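You operate a simulated robot arm through the tools that you are given. There is no shell and no other tool. Be economical: measure what you need, move in short steps, check, and stop when the job is done.

Carry out the task below with a simulated two-armed robot. There is one attempt and no reset: what you move stays moved.

TASK
Take the 1970 pink packer from the black cabinet top and leave it on the yellow pad. Put the orange brush on the black cabinet top away on the pack table top. Take the setting block and put it on top of the beam wiper. Take the ink pad and put it on top of the lapping block. Put the 2165 black packer from the chuck bench shelf on the white fixture card and the 1625 black packer on the chuck bench top. Fetch the chuck brush and set it on top of the cream tub. Push the export flap one shut. The order is free.

Only the result counts: the job must be done as asked and must still hold three seconds after the hand-in. Knocking over, shifting, dropping, spilling or breaking anything else fails it.

THE ROBOT
Two 7-joint arms with two-finger parallel grippers on one trunk, on a base that drives. Base frame: it is fixed to the floor where the robot stands at the start and does not move with it; the origin is under the middle of the robot, x ahead of it, y to its left, z up; the surface under the hand at the start is at about z = 850. Readings come in mm, degrees, newtons and seconds.
The left shoulder is at the start at [70, 133, 1201], the right one opposite. With the tool pointing down near the work surface each hand reaches from about 100 to 640 mm from the robot's upright axis, wherever it stands, measured 20 degrees to its own side. Places, roughly: beam wiper [500, -250, 750]; black packer [-2750, 6000, 500]; chuck bench top [-2600, 5900, 800]; chuck brush [-2750, 6000, 750]; cream tub [-750, 6000, 500]; export flap one [600, 1900, 500]; fixture card [-2500, 6000, 500]; ink pad [-2500, -3000, 750]; lapping block [-2000, -2750, 750]; orange brush (8x4x6 cm) [400, -100, 900]; pack table top [1900, 3300, 600]; pink packer [500, 0, 1000]; setting block [500, -250, 750]; yellow pad [750, 250, 750]. Payload 1.57 kg a hand.
The tool frame of a hand sits at the grasp point between the pads (the TCP): z along the fingers, y along the line on which they close. The tips reach 30 mm beyond it. Largest opening 80 mm; finger width 17, thickness 12; the body of the gripper, 40 by 82 mm, starts 80 mm behind the TCP.
Orientation is that of the tool frame in the base frame, as a unit quaternion [x, y, z, w]. With the fingers straight down and closing along the base's y, the tool's x points along the base's -x, its y along +y and its z along -z.

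THE INTERFACE
- The arms move only by the tool nudge_tool. It takes "left_increments", "right_increments" or both (then of equal length, played together; a hand with none holds still); each is a list that holds one entry, the list of rows, each a list of 7 numbers: the shift along the tool's x, y, z in units of 50 mm (1.0 is 50 mm), then the turn, a rotation vector about the tool's x, y, z in units of 8 degrees (1.0 is 8 degrees), then the opening, from 0 (shut) to 1 (fully open). In form: [[[tx, ty, tz, wx, wy, wz, grip], ...]]. A call has 1 to 10 rows; each row shifts and turns the commanded pose from where the row before left it, along the tool's axes as they then stand. A call with a number of a shift or a turn outside -1 to 1 is refused whole. Each row takes 0.2 s and may step no farther than 50 mm and 8.6 degrees from the row before; otherwise, or with a gripper value out of range, the whole call is refused. A pose out of reach is approached as far as the arm can. The call stops where the force on the tool passes 40 N (or 10 N more than at its start, if that is more) or the arm is blocked; 0.2 s more then pass. Each finger travels about 153 mm/s and halts on what it meets, pressing with about 43 N; the grip force reading is that of the motor and also rises with nothing between the fingers. The clock runs only during rows and for 0.2 s after the last one: add rows that do not move to give the fingers time. The reply holds the time, the measured pose of the TCP, the force on the tool along the base axes, the opening and the grip force, in the units named above and with some noise, with the torque about the TCP (base axes, N m) and any sound that the robot's microphone picked up, and new pictures: "views" is both (left out), scene, wrist or none (wrist: the cameras of the hands that moved).
- Cameras (640 x 400 px; columns grow to the right, rows downward): "scene" is now at [124.7, -21.2, 1408.8]; the picture's right is [-0.28, -0.96, 0.00], its down [-0.74, 0.21, -0.64] and it looks along [0.62, -0.18, -0.77] (base axes); focal length 284 px, centre (320, 200). "left" rides on the left gripper at [72, 7, -122] in its tool frame; the picture's right is [-0.09, 1.00, 0.00], its down [-0.84, -0.08, -0.54] and it looks along [-0.54, -0.05, 0.84] (tool axes); focal length 238 px, centre (320, 200). "right" rides on the right gripper at [72, -7, -122] in its tool frame; the picture's right is [0.09, 1.00, 0.00], its down [-0.84, 0.08, -0.54] and it looks along [-0.54, 0.05, 0.84] (tool axes); focal length 238 px, centre (320, 200).
- lift_body(by): slides the trunk up (or, below 0, down) by that many mm; the arms and the scene camera ride with it, the base frame stays. It gives what a move gives, with no picture.
- drive_base(legs): drives the robot by 1 to 6 legs, each [ahead, left, turn to the left] in mm, mm and degrees, along the robot's own axes; the way and the turn of a leg run together, so that a leg with both is an arc; at most 1500 mm and 180 degrees a leg. The arms and the cameras ride along, it lands a little off, and it stops where it bumps. It gives what a move gives, and a new picture of the scene camera.
- turn_head(pan, tilt): turns the head with the scene camera to pan (to the left, within 86 degrees either way) and tilt (down, from -29 to 69), counted from straight ahead of the robot. It gives what a move gives, and a new picture of the scene camera.
- probe_pixels(camera, pixels): for up to 12 pixels [column, row] of the newest picture of that camera ("zoom" is the newest enlarged one), the place [x, y, z] in the base frame of the surface seen there, good to about 3 mm. The clock stands still meanwhile.
- close_up(camera, box): a new picture of the part [left, top, right, bottom] of that camera's present view, enlarged. The clock stands still meanwhile.
- finish_job(): hands the job in; it is judged then, once.

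Work in short steps. Measure before you move; look again where a grasp or a placing could have gone wrong, and mend it. You have 145 turns and 260 pictures in all, those below and enlarged ones among them. Open the grippers and draw the arms clear of the work before you hand the job in, unless the task says otherwise.

The tools are called after "Emit:" as a command line: name --argument value ..., lists and objects as JSON in quotes. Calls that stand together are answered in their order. nudge_tool: Moves the arms, as the interface text tells. Its arguments: {"type":"object","properties":{"left_increments":{"type":"array"},"right_increments":{"type":"array"},"views":{"type":"string","enum":["both","scene","wrist","none"]}},"required":[]} The other tools are called the same way: lift_body (by) slides the trunk up or down; drive_base (legs) drives the base; turn_head (pan, tilt) turns the head that bears the scene camera; probe_pixels (camera, pixels) gives the place of the surface under pixels of a picture; close_up (camera, box) takes an enlarged picture of a part of a camera's view; finish_job () hands the job in.

At the start:

```text
time_s: 0.0
left_position: [490.7, 118.2, 1133.0]
left_ee_rot: [-0.001, 1.0, -0.001, -0.001]
left_force: [-0.3, 0.2, 0.8]
left_moment: [0.0, 0.0, -0.02]
left_finger_gap: 79.7
left_grasp_force: 0.2
right_position: [397.1, -289.8, 1129.0]
right_ee_rot: [0.0, 1.0, 0.0, 0.0]
right_force: [0.1, -0.4, 0.5]
right_moment: [-0.01, 0.01, -0.01]
right_finger_gap: 80.0
right_grasp_force: 0.0
trunk travel left (down, up): [-775.0, 165.0]
robot x, y, heading: [-2.0, -0.6, -0.4]
head pan, tilt: [-16.1, 50.1]
```

scene: 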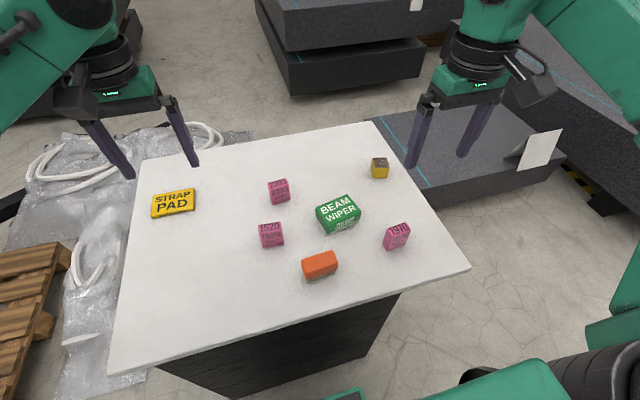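
right: 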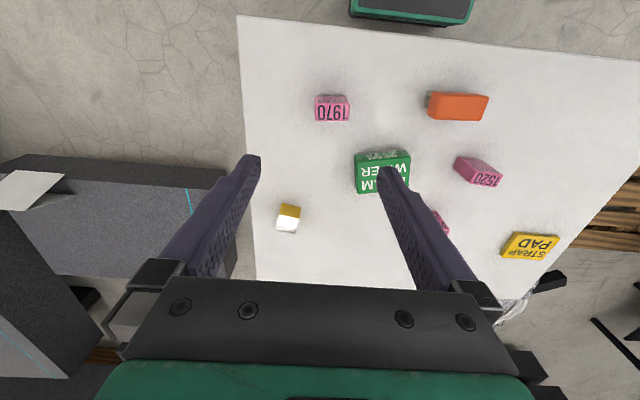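
left: 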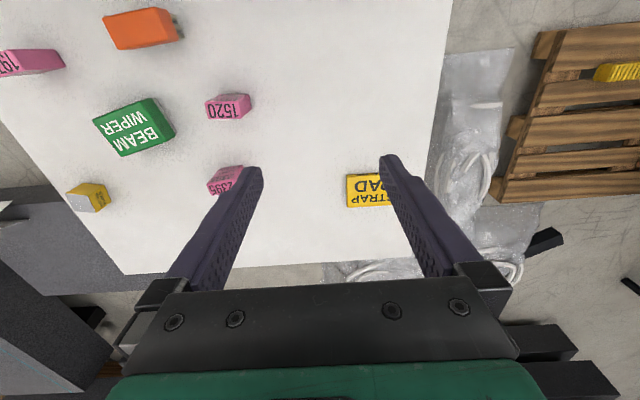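

The scene shows the yellow pad (173,203), packers at (279,190), (271,234), 1970 at (397,236), wiper (338,212), setting block (379,168), brush (320,265). I zoom and probe them.

Emit:
close_up --camera "scene" --box '[240, 140, 440, 290]'

Emit:
probe_pixels --camera "scene" --pixels '[[173, 200], [397, 229], [338, 207], [379, 161], [320, 260], [250, 300], [271, 227], [279, 184], [305, 260], [335, 256], [388, 232], [405, 226]]'

```text
2.67 times, centred on (340, 215) of scene
```

zoom: 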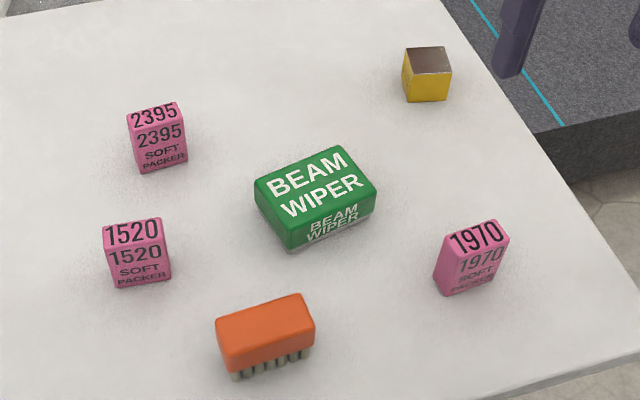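

```text
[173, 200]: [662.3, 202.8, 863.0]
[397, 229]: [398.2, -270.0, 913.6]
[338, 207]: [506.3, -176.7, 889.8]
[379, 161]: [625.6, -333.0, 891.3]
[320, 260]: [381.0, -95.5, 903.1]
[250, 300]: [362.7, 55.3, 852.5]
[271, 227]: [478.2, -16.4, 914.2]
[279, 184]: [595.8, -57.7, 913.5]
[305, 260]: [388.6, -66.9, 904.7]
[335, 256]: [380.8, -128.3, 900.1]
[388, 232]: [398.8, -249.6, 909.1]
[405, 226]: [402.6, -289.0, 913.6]
```

Probing edges for orientation on the zoomed picture.

Emit:
probe_pixels --camera "zoom" --pixels '[[407, 50], [444, 50], [450, 71], [408, 72], [258, 186], [335, 149], [370, 184], [290, 224], [220, 320], [298, 298], [310, 326], [228, 352]]'

Emit:
probe_pixels --camera "zoom" --pixels '[[452, 232], [498, 223], [508, 240], [450, 256], [438, 285], [497, 285], [404, 95], [447, 98]]'

Emit:
probe_pixels --camera "scene" --pixels '[[155, 194], [191, 190], [194, 206], [153, 212]]'

```text
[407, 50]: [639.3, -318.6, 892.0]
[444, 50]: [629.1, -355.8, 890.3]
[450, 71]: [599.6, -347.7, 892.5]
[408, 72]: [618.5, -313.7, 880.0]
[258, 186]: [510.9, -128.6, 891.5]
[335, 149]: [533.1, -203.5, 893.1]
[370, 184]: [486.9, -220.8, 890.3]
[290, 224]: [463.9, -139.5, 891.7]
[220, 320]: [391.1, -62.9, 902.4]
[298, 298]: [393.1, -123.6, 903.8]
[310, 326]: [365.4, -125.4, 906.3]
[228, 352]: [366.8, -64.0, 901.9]
```

```text
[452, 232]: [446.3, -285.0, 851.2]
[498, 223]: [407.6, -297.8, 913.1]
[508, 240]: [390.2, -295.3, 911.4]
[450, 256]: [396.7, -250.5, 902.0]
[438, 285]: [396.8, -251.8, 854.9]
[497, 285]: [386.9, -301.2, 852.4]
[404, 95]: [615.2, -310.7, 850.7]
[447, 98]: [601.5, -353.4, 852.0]
```

```text
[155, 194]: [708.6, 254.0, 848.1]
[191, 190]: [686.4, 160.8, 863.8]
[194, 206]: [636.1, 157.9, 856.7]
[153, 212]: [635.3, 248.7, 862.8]
```

I need to move ahead a little for reach; look down at the gap to the cabinet first.

Emit:
turn_head --pan 0 --tilt 69

```text
time_s: 0.8
left_position: [490.7, 119.0, 1131.0]
left_ee_rot: [-0.001, 1.0, -0.001, 0.0]
left_force: [-0.5, 0.0, 0.3]
left_moment: [0.0, 0.0, -0.02]
left_finger_gap: 79.8
left_grasp_force: 0.2
right_position: [397.7, -290.6, 1129.8]
right_ee_rot: [0.0, 1.0, 0.0, -0.001]
right_force: [0.2, 0.3, 0.8]
right_moment: [-0.02, -0.02, 0.0]
right_finger_gap: 80.0
right_grasp_force: 0.2
trunk travel left (down, up): [-775.0, 165.0]
robot x, y, heading: [-1.4, -0.3, 0.1]
head pan, tilt: [0.0, 68.8]
```

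scene: 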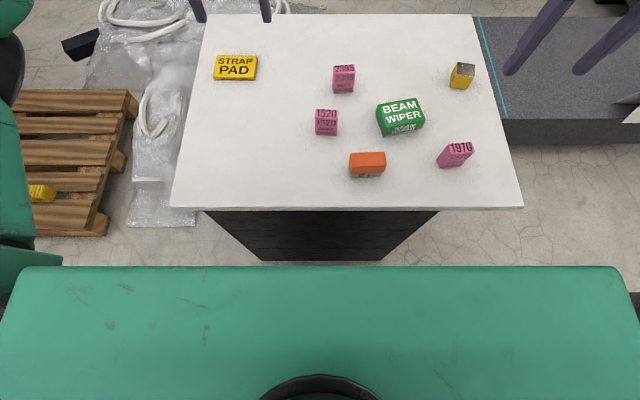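

Probing base front edge and cabinet edge.

Emit:
probe_pixels --camera "scene" --pixels '[[320, 270], [320, 206], [320, 255], [450, 250], [180, 203], [520, 205], [200, 20], [465, 20], [105, 100], [560, 125], [150, 215], [320, 262]]'

```text
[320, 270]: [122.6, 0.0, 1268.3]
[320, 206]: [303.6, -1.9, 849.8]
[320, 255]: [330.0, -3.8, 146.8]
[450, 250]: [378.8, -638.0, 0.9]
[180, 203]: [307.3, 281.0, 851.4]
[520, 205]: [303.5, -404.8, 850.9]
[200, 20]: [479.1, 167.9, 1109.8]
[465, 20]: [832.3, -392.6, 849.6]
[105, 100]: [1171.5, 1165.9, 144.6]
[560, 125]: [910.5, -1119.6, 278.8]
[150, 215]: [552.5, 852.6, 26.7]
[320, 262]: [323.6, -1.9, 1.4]
```

Probe the green item at the top of the right wrist picture (maybe my base).

Emit:
probe_pixels --camera "right" --pixels '[[410, 5], [410, 22], [360, 12], [465, 20]]'

```text
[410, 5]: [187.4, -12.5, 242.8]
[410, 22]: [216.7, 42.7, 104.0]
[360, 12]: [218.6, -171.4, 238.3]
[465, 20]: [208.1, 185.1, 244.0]
```

The base front is at x≈220, the cabinet body at 330: I drive 75 mm ahead.

Emit:
drive_base --legs '[[75, 0, 0]]'

```text
time_s: 1.9
left_position: [559.5, 119.7, 1133.4]
left_ee_rot: [0.001, 1.0, 0.0, 0.001]
left_force: [0.4, -0.5, 0.5]
left_moment: [0.02, -0.04, -0.01]
left_finger_gap: 80.0
left_grasp_force: 0.2
right_position: [465.6, -290.6, 1130.3]
right_ee_rot: [0.0, 1.0, 0.0, 0.003]
right_force: [-0.2, -0.2, 0.6]
right_moment: [0.0, 0.0, 0.0]
right_finger_gap: 80.3
right_grasp_force: 0.2
trunk travel left (down, up): [-775.0, 165.0]
robot x, y, heading: [71.6, -0.6, 0.0]
head pan, tilt: [0.0, 68.8]
```

scene: 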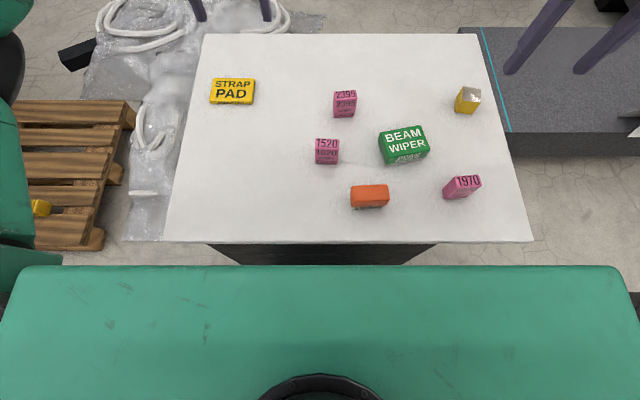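

Move the right hand above the setting block at about (620,-334) and align yaw.

Emit:
nudge_tool --right_increments '[[[-0.77, -0.22, 0.5, 0, 0, 0, 1], [-0.77, -0.22, 0.5, 0, 0, 0, 1], [-0.77, -0.22, 0.5, 0, 0, 0, 1], [-0.77, -0.22, 0.5, 0, 0, 0, 1], [0, 0, 0.5, 0, 0, 1, 1], [0, 0, 0.5, 0, 0, 1, 1], [0, 0, 0, 0, 0, 0, 1]]]' --views "wrist"

```text
time_s: 3.5
left_position: [561.6, 119.5, 1132.9]
left_ee_rot: [0.0, 1.0, 0.0, 0.0]
left_force: [-0.4, -1.5, 0.4]
left_moment: [0.01, 0.0, 0.01]
left_finger_gap: 79.6
left_grasp_force: 0.0
right_position: [576.5, -321.0, 1009.3]
right_ee_rot: [0.14, 0.99, 0.0, 0.0]
right_force: [0.2, -0.2, 0.1]
right_moment: [0.04, -0.03, 0.03]
right_finger_gap: 80.0
right_grasp_force: 0.1
right hand out of reach, approached as far as the arm can: row 3, 4
trunk travel left (down, up): [-775.0, 165.0]
robot x, y, heading: [72.9, 2.7, 0.3]
head pan, tilt: [0.0, 68.8]
```

right: 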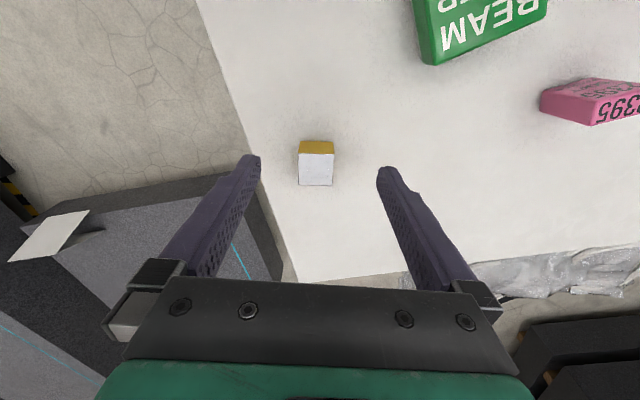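

Yaw is well aligned. Probe the block corners from the wrist view.

Emit:
probe_pixels --camera "right" --pixels '[[301, 154], [332, 154], [301, 184], [331, 184], [316, 170], [316, 145]]'

```text
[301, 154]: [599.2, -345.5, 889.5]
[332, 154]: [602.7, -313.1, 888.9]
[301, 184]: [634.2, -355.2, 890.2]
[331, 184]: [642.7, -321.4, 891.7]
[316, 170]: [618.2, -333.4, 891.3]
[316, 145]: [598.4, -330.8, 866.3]
```

Centre (620,-334). Move over it, then down to z≈887.

Emit:
nudge_tool --right_increments '[[[-0.3, 0, 0.8, 0, 0, 0, 1], [-0.3, 0, 0.4, 0, 0, 0, 1], [-0.3, 0, 0, 0, 0, 0, 1], [0, 0, 0, 0, 0, 0, 1]]]' --views "none"

```text
time_s: 4.5
left_position: [563.2, 119.2, 1132.5]
left_ee_rot: [0.0, 1.0, 0.0, 0.0]
left_force: [-0.6, 0.5, 0.9]
left_moment: [-0.01, -0.04, 0.02]
left_finger_gap: 80.0
left_grasp_force: 0.0
right_position: [622.5, -335.1, 947.9]
right_ee_rot: [0.139, 0.99, -0.001, 0.0]
right_force: [0.0, -0.6, -0.1]
right_moment: [0.03, -0.01, 0.03]
right_finger_gap: 80.1
right_grasp_force: 0.1
trunk travel left (down, up): [-775.0, 165.0]
robot x, y, heading: [74.3, 0.2, 0.3]
head pan, tilt: [0.0, 68.8]
```

Now over the block; descend 60 mm and close, then check.

Emit:
nudge_tool --right_increments '[[[0, 0, 0.6, 0, 0, 0, 1], [0, 0, 0.6, 0, 0, 0, 1], [0, 0, 0, 0, 0, 0, 1], [0, 0, 0, 0, 0, 0, 0], [0, 0, 0, 0, 0, 0, 0], [0, 0, 0, 0, 0, 0, 0]]]' --views "none"

```text
time_s: 5.8
left_position: [563.9, 119.0, 1132.7]
left_ee_rot: [0.001, 1.0, 0.0, 0.001]
left_force: [-0.5, 0.1, -0.1]
left_moment: [-0.03, 0.01, 0.02]
left_finger_gap: 79.9
left_grasp_force: 0.0
right_position: [621.3, -334.2, 890.0]
right_ee_rot: [0.139, 0.99, 0.001, 0.0]
right_force: [-0.6, 0.0, 0.6]
right_moment: [-0.01, -0.06, 0.05]
right_finger_gap: 39.2
right_grasp_force: 43.4
trunk travel left (down, up): [-775.0, 165.0]
robot x, y, heading: [74.6, 1.3, 0.0]
head pan, tilt: [0.0, 68.8]
```

Gripped (39 mm). Lift 90 mm and carry above the wiper centre (499,-173).

Emit:
nudge_tool --right_increments '[[[0, 0, -0.9, 0, 0, 0, 0], [0, 0, -0.9, 0, 0, 0, 0], [0.647, 0.484, 0, 0, 0, 0, 0], [0.647, 0.484, 0, 0, 0, 0, 0], [0.647, 0.484, 0, 0, 0, 0, 0], [0.647, 0.484, 0, 0, 0, 0, 0], [0.647, 0.484, 0, 0, 0, 0, 0], [0, 0, 0, 0, 0, 0, 0], [0, 0, 0, 0, 0, 0, 0]]]' --views "both"

```text
time_s: 7.8
left_position: [563.4, 119.6, 1132.2]
left_ee_rot: [0.0, 1.0, 0.0, -0.001]
left_force: [-0.1, -0.2, -0.1]
left_moment: [-0.02, 0.02, -0.01]
left_finger_gap: 80.1
left_grasp_force: 0.0
right_position: [499.7, -174.7, 978.0]
right_ee_rot: [0.139, 0.99, 0.0, 0.0]
right_force: [0.1, 1.0, -4.6]
right_moment: [-0.01, 0.04, -0.01]
right_finger_gap: 39.6
right_grasp_force: 43.2
trunk travel left (down, up): [-775.0, 165.0]
robot x, y, heading: [76.4, -0.1, 0.3]
head pan, tilt: [0.0, 68.8]
```

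scene: 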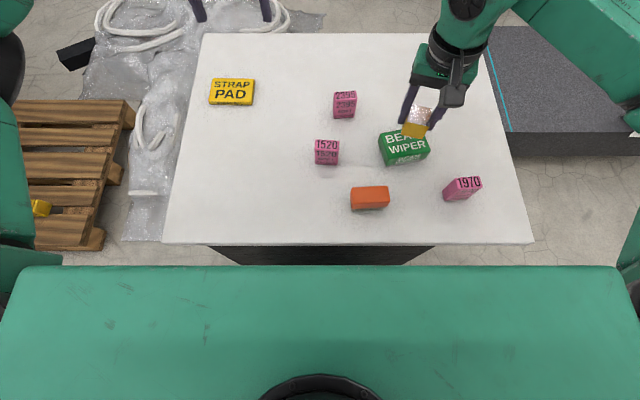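
right: 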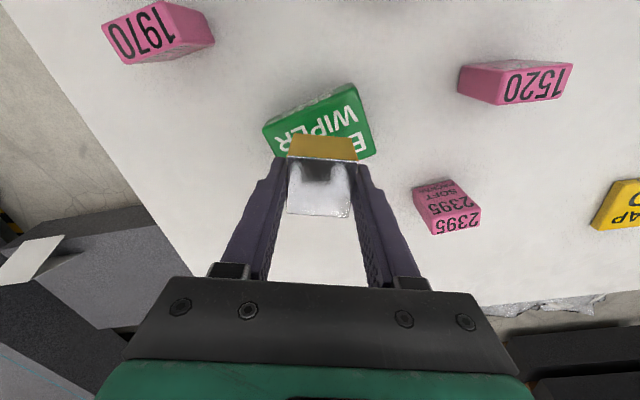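

On station at (500,-175). Lower to z≈932 and release.

Emit:
nudge_tool --right_increments '[[[0, 0, 0.45, 0, 0, 0, 0], [0, 0, 0.3, 0, 0, 0, 0], [0, 0, 0.17, 0, 0, 0, 0], [0, 0, 0, 0, 0, 0, 0]]]' --views "none"

```text
time_s: 8.8
left_position: [564.6, 118.9, 1133.3]
left_ee_rot: [0.0, 1.0, 0.0, -0.001]
left_force: [-0.4, 0.3, 0.0]
left_moment: [-0.01, 0.01, 0.02]
left_finger_gap: 79.9
left_grasp_force: 0.1
right_position: [498.9, -172.2, 933.6]
right_ee_rot: [0.139, 0.99, 0.0, 0.0]
right_force: [-0.9, 0.8, -4.4]
right_moment: [0.01, 0.0, 0.0]
right_finger_gap: 39.5
right_grasp_force: 42.9
trunk travel left (down, up): [-775.0, 165.0]
robot x, y, heading: [74.9, -1.8, 0.3]
head pan, tilt: [0.0, 68.8]
```

Not yet in contact; lower in 1.5 mm steps then open.

Emit:
nudge_tool --right_increments '[[[0, 0, 0.03, 0, 0, 0, 0], [0, 0, 0.03, 0, 0, 0, 0], [0, 0, 0, 0, 0, 0, 0]]]' --views "none"

```text
time_s: 9.7
left_position: [562.6, 120.2, 1133.6]
left_ee_rot: [0.0, 1.0, 0.0, 0.0]
left_force: [-0.6, 0.0, 0.3]
left_moment: [0.01, 0.03, -0.01]
left_finger_gap: 79.7
left_grasp_force: 0.0
right_position: [498.4, -173.3, 930.7]
right_ee_rot: [0.139, 0.99, 0.0, 0.0]
right_force: [1.3, -1.0, 5.0]
right_moment: [-0.09, 0.01, -0.01]
right_finger_gap: 39.6
right_grasp_force: 43.0
trunk travel left (down, up): [-775.0, 165.0]
robot x, y, heading: [77.6, 1.1, -0.1]
head pan, tilt: [0.0, 68.8]
```

Contact (+5 N). Open, rise, and move above the 1970 packer.

Emit:
nudge_tool --right_increments '[[[0, 0, 0, 0, 0, 0, 1], [0, 0, 0, 0, 0, 0, 1], [0, 0, -0.9, 0, 0, 0, 1], [0, 0, -0.9, 0, 0, 0, 1], [0.45, -0.82, 0, 0, 0, 0, 1], [0.45, -0.82, 0, 0, 0, 0, 1], [0.45, -0.82, 0, 0, 0, 0, 1], [0, 0, 0, 0, 0, 0, 1]]]' --views "both"

```text
time_s: 11.4
left_position: [563.6, 119.4, 1132.0]
left_ee_rot: [0.0, 1.0, 0.0, -0.001]
left_force: [-0.3, -0.6, -0.1]
left_moment: [0.0, 0.04, 0.01]
left_finger_gap: 80.0
left_grasp_force: 0.0
right_position: [400.8, -270.8, 1019.0]
right_ee_rot: [0.139, 0.99, 0.0, 0.0]
right_force: [-0.5, 0.0, 1.1]
right_moment: [-0.01, 0.01, -0.02]
right_finger_gap: 80.0
right_grasp_force: 0.0
trunk travel left (down, up): [-775.0, 165.0]
robot x, y, heading: [75.0, 2.4, -0.1]
head pan, tilt: [0.0, 68.8]
```

scene: 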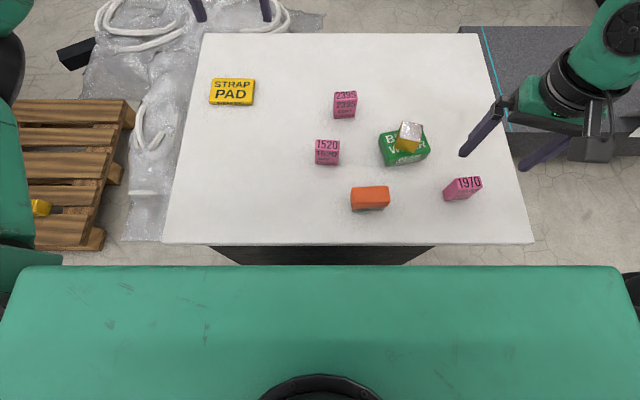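
right: 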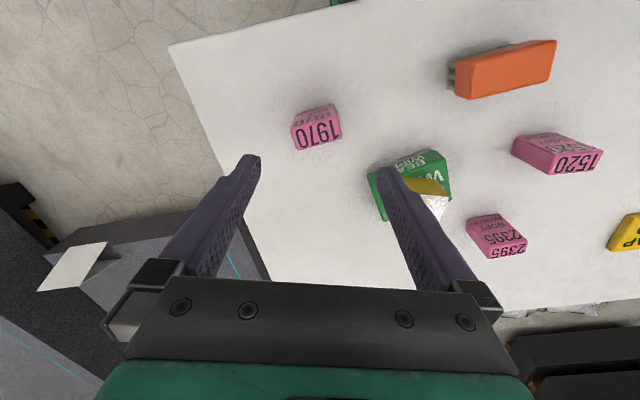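

The setting block sits on the wiper. Probe the 1970 packer's top corners.

Emit:
close_up --camera "right" --box '[256, 80, 384, 160]'

Emit:
probe_pixels --camera "right" --pixels '[[293, 130], [337, 119], [298, 149], [342, 138], [318, 134]]'

```text
5.00 times, centred on (320, 120) of right
```

zoom: 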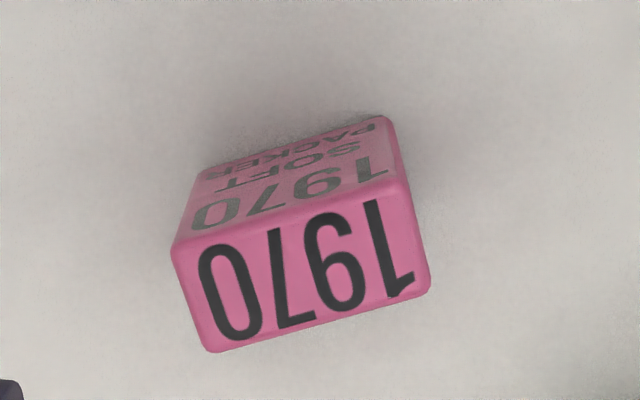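

```text
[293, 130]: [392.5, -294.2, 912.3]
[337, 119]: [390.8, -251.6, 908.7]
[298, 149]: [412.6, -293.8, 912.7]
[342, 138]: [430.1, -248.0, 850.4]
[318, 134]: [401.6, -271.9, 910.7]
```

Packer top centre ≈(401,-272), yaw near +2° in base; rotate back and descend to z≈893, then grip.

Emit:
nudge_tool --right_increments '[[[0, 0, 0, 0, 0, -1, 1], [0, 0, 0, 0, 0, -1, 1], [0, 0, 0.4, 0, 0, -0.2, 1], [0, 0, 0.8, 0, 0, 0, 1], [0, 0, 0.8, 0, 0, 0, 1], [0, 0, 0.5, 0, 0, 0, 1], [0, 0, 0, 0, 0, 0, 1], [0, 0, 0, 0, 0, 0, 0], [0, 0, 0, 0, 0, 0, 0], [0, 0, 0, 0, 0, 0, 0]]]' --views "wrist"

```text
time_s: 13.7
left_position: [562.1, 120.4, 1131.6]
left_ee_rot: [-0.001, 1.0, 0.0, 0.0]
left_force: [-0.3, -0.1, 0.2]
left_moment: [0.0, 0.01, 0.04]
left_finger_gap: 80.0
left_grasp_force: 0.1
right_position: [399.3, -270.6, 895.7]
right_ee_rot: [-0.014, 1.0, 0.0, 0.0]
right_force: [0.4, -0.2, -1.1]
right_moment: [-0.01, 0.02, 0.0]
right_finger_gap: 48.0
right_grasp_force: 43.0
trunk travel left (down, up): [-775.0, 165.0]
robot x, y, heading: [75.2, -1.3, -0.3]
head pan, tilt: [0.0, 68.8]
```

right: 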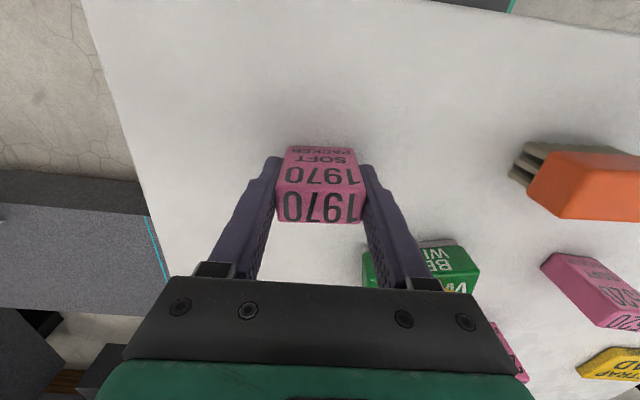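

Held. Lift, and look left to see if I can strafe that way.

Emit:
nudge_tool --right_increments '[[[0, 0, -0.9, 0, 0, 0, 0], [0, 0, -0.9, 0, 0, 0, 0], [0, 0, -0.9, 0, 0, 0, 0]]]' --views "none"

Emit:
turn_head --pan 60 --tilt 45

```text
time_s: 14.4
left_position: [563.2, 120.2, 1134.1]
left_ee_rot: [0.0, 1.0, 0.0, 0.0]
left_force: [0.6, 0.0, 0.0]
left_moment: [0.02, -0.01, -0.02]
left_finger_gap: 80.0
left_grasp_force: 0.1
right_position: [397.6, -272.9, 1031.2]
right_ee_rot: [-0.014, 1.0, -0.001, 0.0]
right_force: [-0.5, 0.3, -1.0]
right_moment: [0.01, -0.03, 0.01]
right_finger_gap: 47.9
right_grasp_force: 42.6
trunk travel left (down, up): [-775.0, 165.0]
robot x, y, heading: [75.1, -0.3, -0.1]
head pan, tilt: [0.0, 68.8]
```

```text
time_s: 15.8
left_position: [562.8, 119.7, 1132.9]
left_ee_rot: [0.0, 1.0, 0.0, 0.0]
left_force: [-0.5, -0.4, 0.2]
left_moment: [-0.01, -0.04, 0.03]
left_finger_gap: 80.0
left_grasp_force: 0.1
right_position: [398.0, -273.8, 1030.5]
right_ee_rot: [-0.014, 1.0, 0.0, 0.0]
right_force: [-0.4, 0.2, -0.1]
right_moment: [-0.02, 0.0, -0.02]
right_finger_gap: 47.8
right_grasp_force: 43.6
trunk travel left (down, up): [-775.0, 165.0]
robot x, y, heading: [73.6, 0.7, 0.0]
head pan, tilt: [60.0, 45.0]
```

scene: 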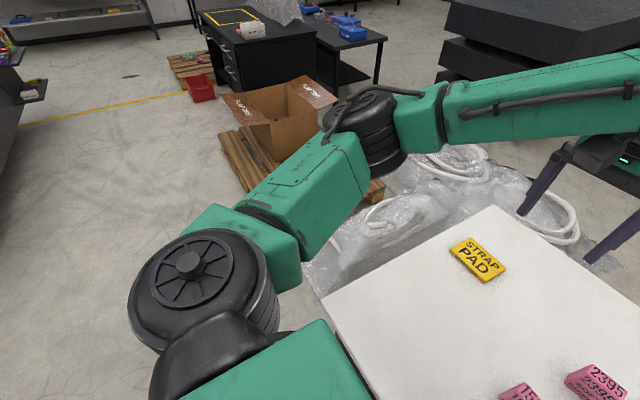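

Floor on the left is clear. Strafe left 220 mm.

Emit:
drive_base --legs '[[0, 220, 0]]'

Emit:
turn_head --pan 0 --tilt 65

```text
time_s: 17.4
left_position: [562.6, 333.2, 1133.0]
left_ee_rot: [-0.002, 1.0, 0.001, 0.001]
left_force: [0.5, 0.6, 0.6]
left_moment: [0.03, 0.0, 0.01]
left_finger_gap: 80.2
left_grasp_force: 0.0
right_position: [398.5, -57.4, 1029.8]
right_ee_rot: [-0.016, 1.0, 0.001, 0.0]
right_force: [-0.4, 0.2, -1.3]
right_moment: [0.01, 0.0, -0.02]
right_finger_gap: 47.6
right_grasp_force: 43.1
trunk travel left (down, up): [-775.0, 165.0]
robot x, y, heading: [76.8, 213.5, -0.0]
head pan, tilt: [60.0, 45.0]
```

scene: 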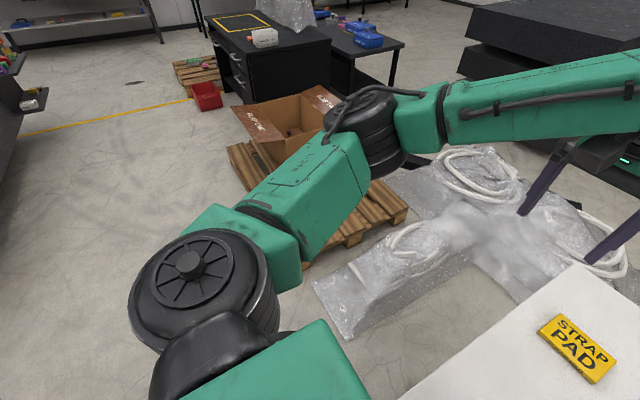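

```text
time_s: 18.7
left_position: [561.0, 336.0, 1131.8]
left_ee_rot: [-0.002, 1.0, 0.0, 0.001]
left_force: [-0.3, 0.7, -0.1]
left_moment: [0.0, 0.02, -0.03]
left_finger_gap: 79.9
left_grasp_force: 0.1
right_position: [398.8, -56.5, 1030.5]
right_ee_rot: [-0.016, 1.0, 0.0, 0.001]
right_force: [-0.8, -0.6, -1.0]
right_moment: [0.0, 0.02, 0.0]
right_finger_gap: 47.2
right_grasp_force: 43.0
trunk travel left (down, up): [-775.0, 165.0]
robot x, y, heading: [72.0, 212.7, 0.2]
head pan, tilt: [0.0, 65.0]
```

scene: 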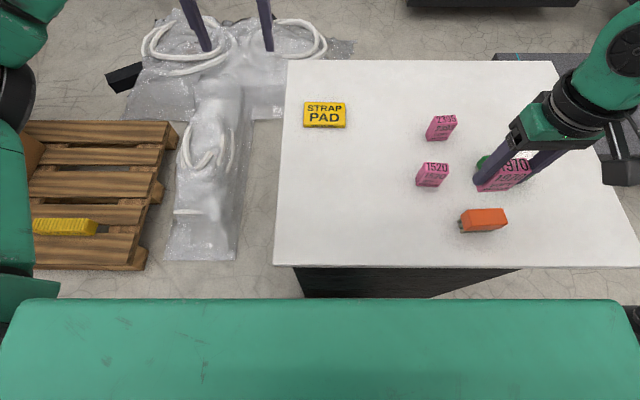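

Probe the pad corners, from the clear view.

Emit:
probe_pixels --camera "scene" --pixels '[[307, 105], [344, 105], [306, 120], [345, 122], [325, 113]]'

```text
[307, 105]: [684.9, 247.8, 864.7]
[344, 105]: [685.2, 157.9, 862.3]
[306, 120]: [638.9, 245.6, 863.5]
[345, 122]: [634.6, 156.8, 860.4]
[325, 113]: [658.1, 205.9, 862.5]
```

Pad centre (660,203,863). Carry there, drawing the left hand aside at the same time.

Emit:
nudge_tool --right_increments '[[[-0.6725, 0.627, 0, 0, 0, 0, 0], [-0.6725, 0.627, 0, 0, 0, 0, 0], [-0.6725, 0.627, 0, 0, 0, 0, 0], [-0.6725, 0.627, 0, 0, 0, 0, 0], [-0.6725, 0.627, 0, 0, 0, 0, 0], [-0.6725, 0.627, 0, 0, 0, 0, 0], [-0.6725, 0.627, 0, 0, 0, 0, 0], [-0.6725, 0.627, 0, 0, 0, 0, 0], [0, 0, 0.6, 0, 0, 0, 0], [0, 0, 0, 0, 0, 0, 0]]]' --left_increments '[[[0.5, 0.8, 0, 0, 0, 0, 1], [0.5, 0.8, 0, 0, 0, 0, 1], [0.5, 0.8, 0, 0, 0, 0, 1], [0.5, 0.8, 0, 0, 0, 0, 1], [0, 0, 0, 0, 0, 0, 1], [0, 0, 0, 0, 0, 0, 1], [0, 0, 0, 0, 0, 0, 1], [0, 0, 0, 0, 0, 0, 1], [0, 0, 0, 0, 0, 0, 1], [0, 0, 0, 0, 0, 0, 1]]]' --views "scene"

```text
time_s: 20.9
left_position: [462.1, 496.1, 1131.8]
left_ee_rot: [-0.002, 1.0, 0.0, 0.0]
left_force: [-0.4, 0.1, -0.6]
left_moment: [-0.02, 0.0, 0.0]
left_finger_gap: 80.0
left_grasp_force: 0.1
right_position: [642.7, 186.8, 999.7]
right_ee_rot: [-0.017, 1.0, -0.001, 0.0]
right_force: [0.1, 0.1, -1.6]
right_moment: [-0.03, 0.0, 0.03]
right_finger_gap: 47.3
right_grasp_force: 43.2
right hand out of reach, approached as far as the arm can: row 8
trunk travel left (down, up): [-775.0, 165.0]
robot x, y, heading: [69.8, 210.6, 0.1]
head pan, tilt: [0.0, 65.0]
```

scene: 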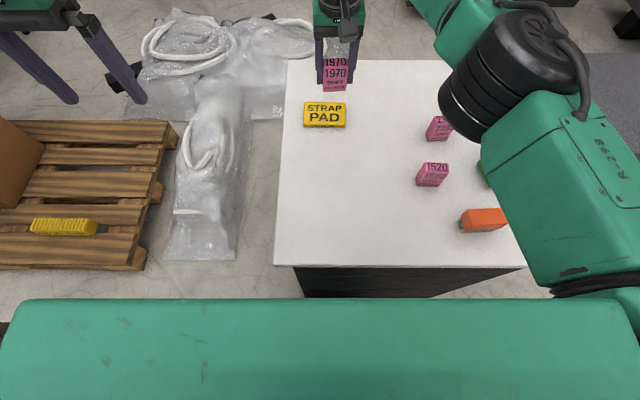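

Close. Check arm height over the beam wiper area before lowering.

Emit:
probe_pixels --camera "scene" --pixels '[[460, 120], [490, 170], [530, 240], [600, 150]]'

Emit:
nudge_tool --right_increments '[[[0, 0, 0.5, 0, 0, 0, 0], [-0.35, 0.31, 0.3, 0, 0, 0, 0], [0, 0, 0, 0, 0, 0, 0]]]' --views "wrist"

```text
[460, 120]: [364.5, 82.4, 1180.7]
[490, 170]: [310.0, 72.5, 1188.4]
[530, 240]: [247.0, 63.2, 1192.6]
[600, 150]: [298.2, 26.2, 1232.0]
```

```text
time_s: 21.7
left_position: [460.6, 494.4, 1132.7]
left_ee_rot: [-0.003, 1.0, 0.0, 0.0]
left_force: [-0.4, -0.1, 0.7]
left_moment: [-0.01, -0.01, 0.03]
left_finger_gap: 80.2
left_grasp_force: 0.0
right_position: [648.4, 191.5, 970.1]
right_ee_rot: [-0.016, 1.0, 0.0, 0.001]
right_force: [0.0, -0.4, -1.3]
right_moment: [0.0, -0.03, 0.02]
right_finger_gap: 47.5
right_grasp_force: 43.0
right hand out of reach, approached as far as the arm can: row 2
trunk travel left (down, up): [-775.0, 165.0]
robot x, y, heading: [75.6, 215.3, 0.2]
head pan, tilt: [0.0, 65.0]
```

right: 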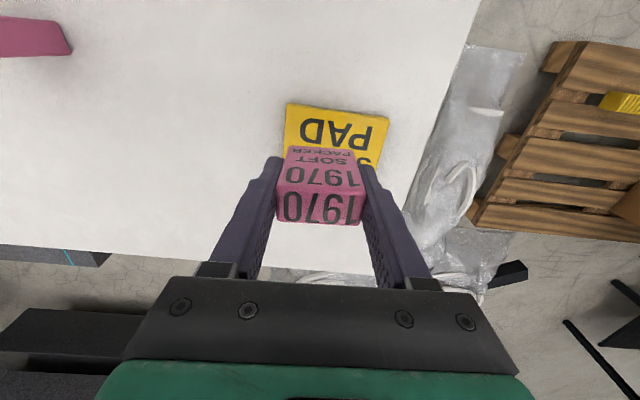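

Slightly short of reach; strafe 60 mm more left with the hand carried along.

Emit:
drive_base --legs '[[0, 60, 0]]'

```text
time_s: 22.7
left_position: [459.9, 550.6, 1133.9]
left_ee_rot: [-0.002, 1.0, 0.002, -0.001]
left_force: [0.0, -0.5, -0.6]
left_moment: [0.05, 0.01, 0.01]
left_finger_gap: 79.9
left_grasp_force: 0.0
right_position: [648.0, 247.6, 969.8]
right_ee_rot: [-0.015, 1.0, 0.002, 0.0]
right_force: [0.5, 0.7, -1.1]
right_moment: [0.04, -0.01, 0.0]
right_finger_gap: 47.0
right_grasp_force: 42.9
trunk travel left (down, up): [-775.0, 165.0]
robot x, y, heading: [73.1, 278.3, 0.2]
head pan, tilt: [0.0, 65.0]
```

scene: 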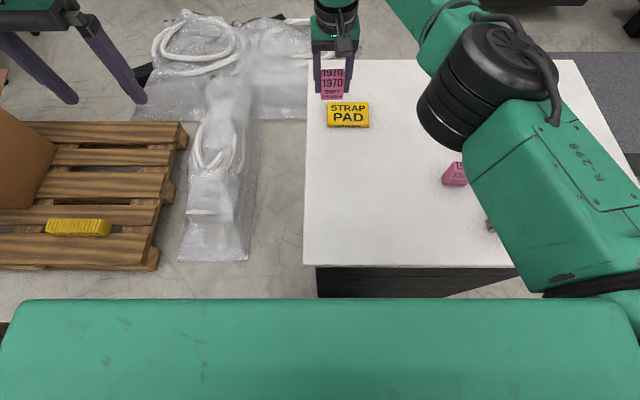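

Shift to (660,203).

Emit:
nudge_tool --right_increments '[[[-0.21, -0.45, 0.2, 0, 0, 0, 0], [0, -0.44, 0.2, 0, 0, 0, 0], [0, 0, 0, 0, 0, 0, 0]]]' --views "none"

```text
time_s: 23.5
left_position: [460.4, 557.9, 1132.6]
left_ee_rot: [-0.001, 1.0, -0.001, 0.0]
left_force: [0.2, 0.1, 1.1]
left_moment: [-0.04, 0.02, 0.0]
left_finger_gap: 80.1
left_grasp_force: 0.1
right_position: [659.3, 209.6, 950.6]
right_ee_rot: [-0.015, 1.0, -0.001, 0.0]
right_force: [-0.3, 0.6, -1.1]
right_moment: [-0.05, 0.05, -0.03]
right_finger_gap: 47.3
right_grasp_force: 43.0
trunk travel left (down, up): [-775.0, 165.0]
robot x, y, heading: [72.5, 273.5, 0.5]
head pan, tilt: [0.0, 65.0]
```

Lower from 950 toward 910.

Emit:
nudge_tool --right_increments '[[[0, -0.1, 0.4, 0, 0, 0, 0], [0, 0, 0.33, 0, 0, 0, 0], [0, 0, 0.06, 0, 0, 0, 0], [0, 0, 0.03, 0, 0, 0, 0], [0, 0, 0, 0, 0, 0, 0]]]' --views "none"

```text
time_s: 24.7
left_position: [460.7, 557.4, 1132.1]
left_ee_rot: [-0.002, 1.0, 0.0, -0.001]
left_force: [-0.4, 0.5, -0.2]
left_moment: [-0.01, 0.02, -0.03]
left_finger_gap: 80.2
left_grasp_force: 0.0
right_position: [659.2, 203.6, 909.2]
right_ee_rot: [-0.015, 1.0, 0.001, 0.0]
right_force: [0.0, -0.3, -0.4]
right_moment: [-0.01, -0.04, 0.0]
right_finger_gap: 47.2
right_grasp_force: 42.8
trunk travel left (down, up): [-775.0, 165.0]
robot x, y, heading: [74.4, 270.2, 0.3]
head pan, tilt: [0.0, 65.0]
```

Force is nearly neutral; one more small step to confirm contact, then open and rise.

Emit:
nudge_tool --right_increments '[[[0, 0, 0.03, 0, 0, 0, 0], [0, 0, 0, 0, 0, 0, 0], [0, 0, 0, 0, 0, 0, 1], [0, 0, 0, 0, 0, 0, 1], [0, 0, 0, 0, 0, 0, 1], [0, 0, -0.8, 0, 0, 0, 1], [0, 0, -0.9, 0, 0, 0, 1], [0, 0, -0.9, 0, 0, 0, 1], [0, 0, 0, 0, 0, 0, 1]]]' --views "both"

```text
time_s: 26.7
left_position: [460.9, 555.9, 1133.2]
left_ee_rot: [-0.002, 1.0, -0.001, 0.0]
left_force: [0.4, -0.3, -1.3]
left_moment: [0.01, -0.01, -0.02]
left_finger_gap: 79.9
left_grasp_force: 0.0
right_position: [661.0, 201.3, 1037.4]
right_ee_rot: [-0.015, 1.0, 0.0, 0.0]
right_force: [-1.0, 0.3, -0.5]
right_moment: [0.0, 0.04, 0.03]
right_finger_gap: 79.9
right_grasp_force: 0.1
trunk travel left (down, up): [-775.0, 165.0]
robot x, y, heading: [74.8, 273.9, 0.2]
head pan, tilt: [0.0, 65.0]
```

scene: 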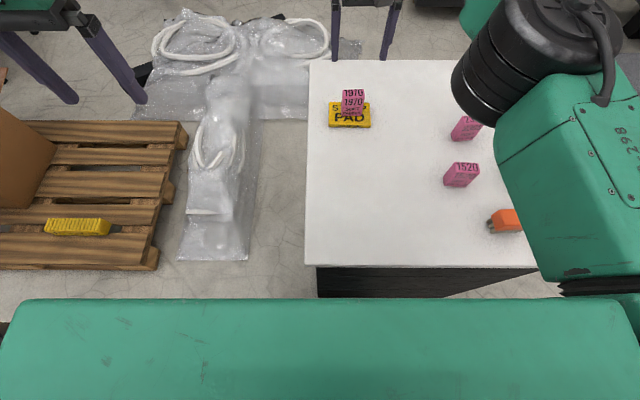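
right: 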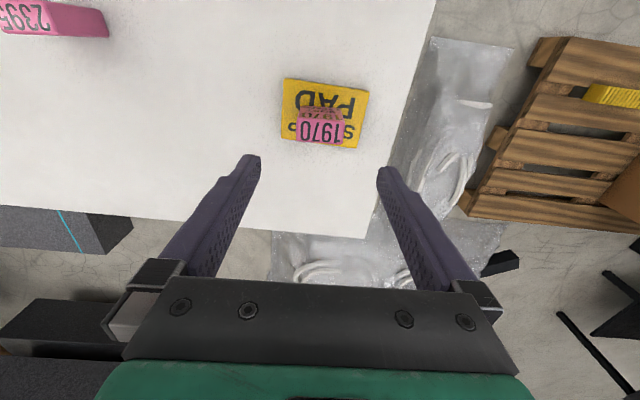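

1970 stands on the pad. Move the right hand above the brush (381,-95).

Emit:
nudge_tool --right_increments '[[[0.642, -0.64, 0, 0, 0, 0, 1], [0.642, -0.64, 0, 0, 0, 0, 1], [0.642, -0.64, 0, 0, 0, 0, 1], [0.642, -0.64, 0, 0, 0, 0, 1], [0.642, -0.64, 0, 0, 0, 0, 1], [0.642, -0.64, 0, 0, 0, 0, 1], [0.642, -0.64, 0, 0, 0, 0, 1], [0.642, -0.64, 0, 0, 0, 0, 1], [0.642, -0.64, 0, 0, 0, 0, 1]]]' --views "none"

Emit:
nudge_tool --right_increments '[[[0, 0, 0, 0, 0, 1, 1], [0, 0, 0, 0, 0, 1, 1], [0, 0, 0, 0, 0, 1, 1], [0, 0, 0, 0, 0, 1, 1], [0, 0, 0, 0, 0, 1, 1], [0, 0, 0, 0, 0, 1, 1], [0, 0, 0, 0, 0, 1, 1], [0, 0, 0, 0, 0, 1, 1], [0, 0, 0, 0, 0, 1, 1], [0, 0, 0, 0, 0, 1, 1]]]' --views "both"

```text
time_s: 28.7
left_position: [458.5, 555.9, 1134.2]
left_ee_rot: [-0.001, 1.0, 0.0, 0.001]
left_force: [-0.2, 0.2, 0.3]
left_moment: [0.01, -0.03, 0.04]
left_finger_gap: 80.5
left_grasp_force: 0.0
right_position: [375.8, -95.4, 1041.3]
right_ee_rot: [-0.017, 1.0, 0.0, 0.002]
right_force: [-0.3, 0.2, 0.3]
right_moment: [-0.04, -0.02, 0.01]
right_finger_gap: 79.9
right_grasp_force: 0.0
trunk travel left (down, up): [-775.0, 165.0]
robot x, y, heading: [72.7, 272.8, 0.3]
head pan, tilt: [0.0, 65.0]
```

```text
time_s: 30.9
left_position: [460.5, 555.8, 1132.2]
left_ee_rot: [-0.001, 1.0, 0.0, 0.0]
left_force: [-0.8, -0.6, 0.3]
left_moment: [0.0, 0.04, -0.03]
left_finger_gap: 80.0
left_grasp_force: 0.0
right_position: [380.4, -94.8, 1039.0]
right_ee_rot: [0.632, 0.775, 0.0, 0.0]
right_force: [-0.2, 0.4, 0.1]
right_moment: [-0.02, 0.03, -0.01]
right_finger_gap: 80.0
right_grasp_force: 0.1
trunk travel left (down, up): [-775.0, 165.0]
robot x, y, heading: [70.7, 276.2, 0.5]
head pan, tilt: [0.0, 65.0]
```

scene: 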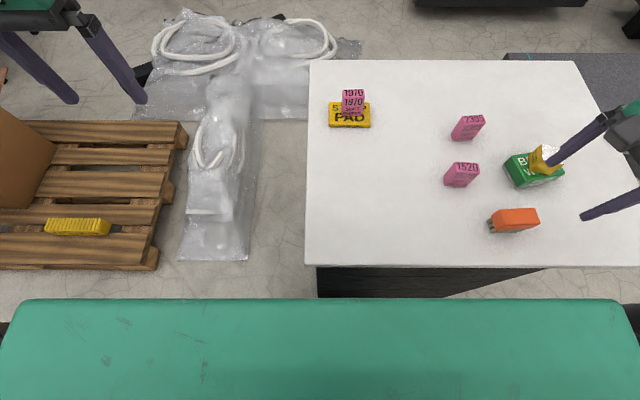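
right: 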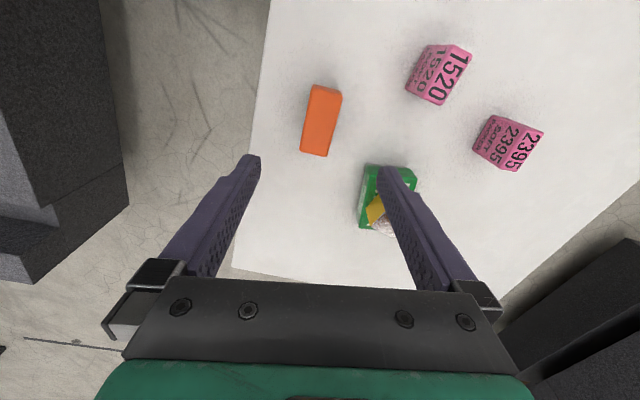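

Probe the brush top from the wrist view for centre and yaw.

Emit:
probe_pixels --camera "right" --pixels '[[314, 90], [340, 94], [303, 150], [326, 152], [321, 120], [306, 120], [334, 122]]'

```text
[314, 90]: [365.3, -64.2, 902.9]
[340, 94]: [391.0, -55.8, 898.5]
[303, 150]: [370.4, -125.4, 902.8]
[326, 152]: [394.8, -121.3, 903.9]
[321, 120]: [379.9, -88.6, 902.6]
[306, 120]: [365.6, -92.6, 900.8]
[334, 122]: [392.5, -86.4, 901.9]
```

Brush centre (380,-93), yaw -85°. Rotate 7°, descend to z≈889 and grip.

Emit:
nudge_tool --right_increments '[[[0, 0, 0, 0, 0, 0.9, 1], [0, 0, 0.8, 0, 0, 0, 1], [0, 0, 0.8, 0, 0, 0, 1], [0, 0, 0.8, 0, 0, 0, 1], [0, 0, 0.6, 0, 0, 0, 1], [0, 0, 0, 0, 0, 0, 1], [0, 0, 0, 0, 0, 0, 0], [0, 0, 0, 0, 0, 0, 0], [0, 0, 0, 0, 0, 0, 0]]]' --views "wrist"

```text
time_s: 32.9
left_position: [461.2, 556.2, 1132.9]
left_ee_rot: [-0.002, 1.0, 0.0, 0.0]
left_force: [-0.1, 1.0, 0.0]
left_moment: [0.01, -0.01, 0.01]
left_finger_gap: 79.8
left_grasp_force: 0.1
right_position: [379.4, -93.0, 887.6]
right_ee_rot: [0.678, 0.735, 0.0, 0.0]
right_force: [-0.2, 0.0, -0.1]
right_moment: [0.0, -0.03, -0.01]
right_finger_gap: 33.1
right_grasp_force: 41.6
trunk travel left (down, up): [-775.0, 165.0]
robot x, y, heading: [73.5, 271.7, 0.3]
head pan, tilt: [0.0, 65.0]
```

right: 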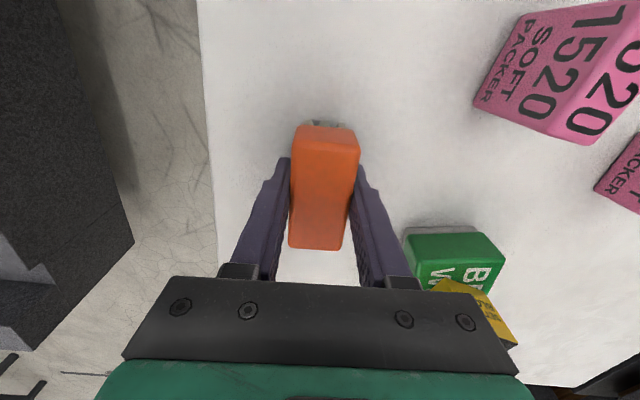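

Brush held (33 mm). Lift 150 mm and back the base off 350 mm.

Emit:
nudge_tool --right_increments '[[[0, 0, -0.9, 0, 0, 0, 0], [0, 0, -0.9, 0, 0, 0, 0], [0, 0, -0.9, 0, 0, 0, 0], [0, 0, -0.3, 0, 0, 0, 0]]]' --views "none"

Emit:
drive_base --legs '[[-350, 0, 0]]'

Emit:
turn_head --pan 60 --tilt 25

```text
time_s: 33.9
left_position: [460.4, 556.5, 1132.7]
left_ee_rot: [-0.003, 1.0, 0.0, 0.0]
left_force: [0.4, -0.4, 0.0]
left_moment: [0.04, 0.0, 0.02]
left_finger_gap: 79.9
left_grasp_force: 0.0
right_position: [380.0, -94.0, 1038.8]
right_ee_rot: [0.678, 0.735, 0.0, -0.001]
right_force: [-0.5, 1.1, -0.1]
right_moment: [-0.02, -0.02, -0.03]
right_finger_gap: 33.3
right_grasp_force: 41.3
trunk travel left (down, up): [-775.0, 165.0]
robot x, y, heading: [70.9, 277.2, 0.3]
head pan, tilt: [0.0, 65.0]
```

```text
time_s: 35.7
left_position: [266.0, 552.6, 1133.9]
left_ee_rot: [0.001, 1.0, 0.0, 0.002]
left_force: [-0.4, 0.3, 0.5]
left_moment: [0.03, -0.02, -0.01]
left_finger_gap: 80.1
left_grasp_force: 0.1
right_position: [181.0, -96.4, 1039.5]
right_ee_rot: [0.68, 0.733, 0.001, 0.002]
right_force: [-0.4, -0.2, -1.3]
right_moment: [0.03, -0.06, 0.02]
right_finger_gap: 33.4
right_grasp_force: 40.7
trunk travel left (down, up): [-775.0, 165.0]
robot x, y, heading: [-120.0, 273.3, -0.0]
head pan, tilt: [0.0, 65.0]
stopped in leg 1: the robot was blocked; the commanded pose is now the measured one
```

scene: 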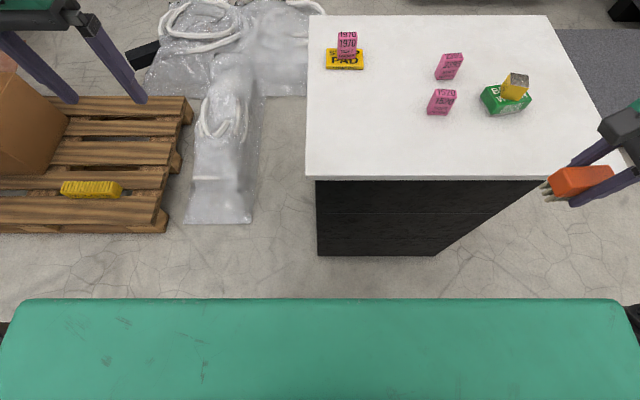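

```text
time_s: 37.0
left_position: [268.7, 552.3, 1133.6]
left_ee_rot: [0.001, 1.0, 0.0, 0.0]
left_force: [-0.5, -0.1, -0.1]
left_moment: [-0.01, 0.01, -0.01]
left_finger_gap: 80.1
left_grasp_force: 0.1
right_position: [185.0, -98.1, 1038.3]
right_ee_rot: [0.68, 0.734, 0.0, 0.0]
right_force: [0.5, -0.1, -1.6]
right_moment: [-0.03, 0.02, -0.03]
right_finger_gap: 32.9
right_grasp_force: 41.2
trunk travel left (down, up): [-775.0, 165.0]
robot x, y, heading: [-118.5, 272.9, 0.1]
head pan, tilt: [60.0, 25.0]
```

scene: 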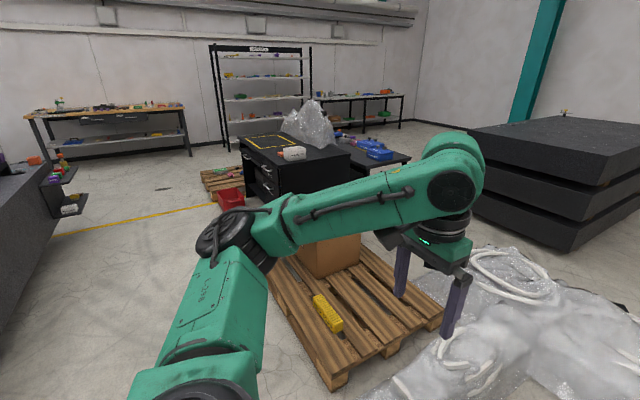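

I bumped something behind; move forward a bit later. Probe places in the view to map the room.

Emit:
probe_pixels --camera "scene" --pixels '[[60, 210], [110, 110], [280, 140], [385, 155], [330, 250], [320, 370], [10, 200], [30, 280], [240, 100], [225, 200], [215, 180], [120, 300]]'

Emit:
turn_head --pan 86 --tilt 30

```text
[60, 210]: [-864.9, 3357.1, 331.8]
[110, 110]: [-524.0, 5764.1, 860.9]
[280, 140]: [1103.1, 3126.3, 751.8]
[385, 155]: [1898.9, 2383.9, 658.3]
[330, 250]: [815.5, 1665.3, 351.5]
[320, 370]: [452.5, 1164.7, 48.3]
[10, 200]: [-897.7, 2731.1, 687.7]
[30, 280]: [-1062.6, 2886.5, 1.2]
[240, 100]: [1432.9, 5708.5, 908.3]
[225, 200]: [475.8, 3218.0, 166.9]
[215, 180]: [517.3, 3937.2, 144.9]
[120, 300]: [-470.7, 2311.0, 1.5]
```

```text
time_s: 37.9
left_position: [268.2, 553.4, 1132.2]
left_ee_rot: [0.001, 1.0, 0.0, 0.0]
left_force: [-1.3, -0.5, -0.1]
left_moment: [-0.01, 0.05, 0.01]
left_finger_gap: 80.0
left_grasp_force: 0.0
right_position: [183.6, -96.9, 1036.9]
right_ee_rot: [0.68, 0.733, 0.0, 0.0]
right_force: [-0.8, 0.2, -0.6]
right_moment: [0.03, 0.02, -0.03]
right_finger_gap: 33.5
right_grasp_force: 41.8
trunk travel left (down, up): [-775.0, 165.0]
robot x, y, heading: [-121.9, 273.1, -0.1]
head pan, tilt: [85.9, 30.0]
```

scene: 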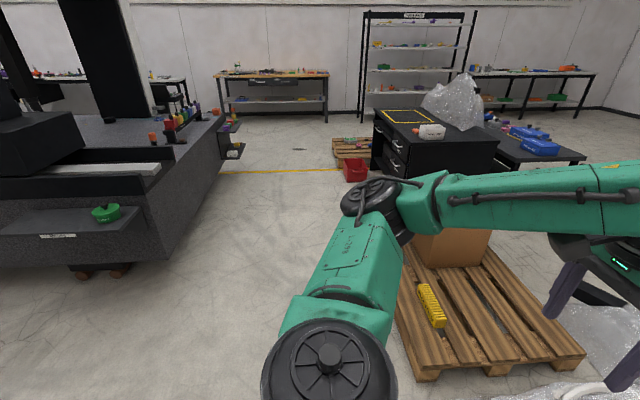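

Corridor along +y around x≈-200 is clear. Go forward 60, strafe left 400, then turn left 90°.

Emit:
drive_base --legs '[[60, 0, 0], [0, 350, 0], [0, 0, 90]]'

Emit:
turn_head --pan 0 --tilt 20

```text
time_s: 44.5
left_position: [-334.1, 1014.8, 1133.4]
left_ee_rot: [-0.7, 0.714, 0.0, 0.0]
left_force: [0.8, 0.6, 0.7]
left_moment: [0.01, -0.01, 0.01]
left_finger_gap: 80.0
left_grasp_force: 0.0
right_position: [314.4, 918.9, 1037.9]
right_ee_rot: [-0.03, 1.0, 0.0, 0.001]
right_force: [-0.1, 0.2, -1.3]
right_moment: [-0.01, 0.01, 0.0]
right_finger_gap: 33.0
right_grasp_force: 41.1
trunk travel left (down, up): [-775.0, 165.0]
robot x, y, heading: [-58.7, 618.8, 89.1]
head pan, tilt: [85.9, 30.0]
```

scene: 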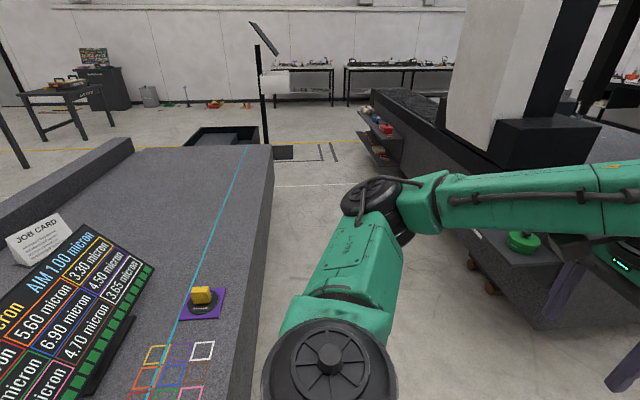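

```text
time_s: 46.1
left_position: [-334.1, 1014.1, 1132.8]
left_ee_rot: [-0.701, 0.714, -0.001, 0.0]
left_force: [-0.6, 0.7, -0.8]
left_moment: [-0.02, 0.0, 0.01]
left_finger_gap: 79.7
left_grasp_force: 0.0
right_position: [315.2, 918.8, 1037.5]
right_ee_rot: [-0.03, 1.0, 0.0, 0.0]
right_force: [-1.0, 0.5, -0.6]
right_moment: [-0.01, 0.01, 0.01]
right_finger_gap: 33.2
right_grasp_force: 41.3
trunk travel left (down, up): [-775.0, 165.0]
robot x, y, heading: [-62.9, 626.2, 89.1]
head pan, tilt: [0.0, 20.0]
```

scene: 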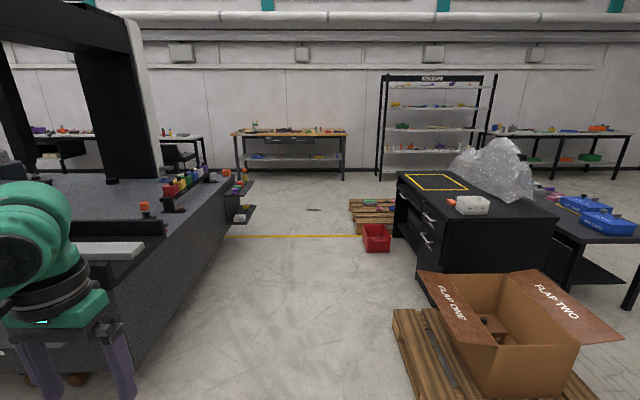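

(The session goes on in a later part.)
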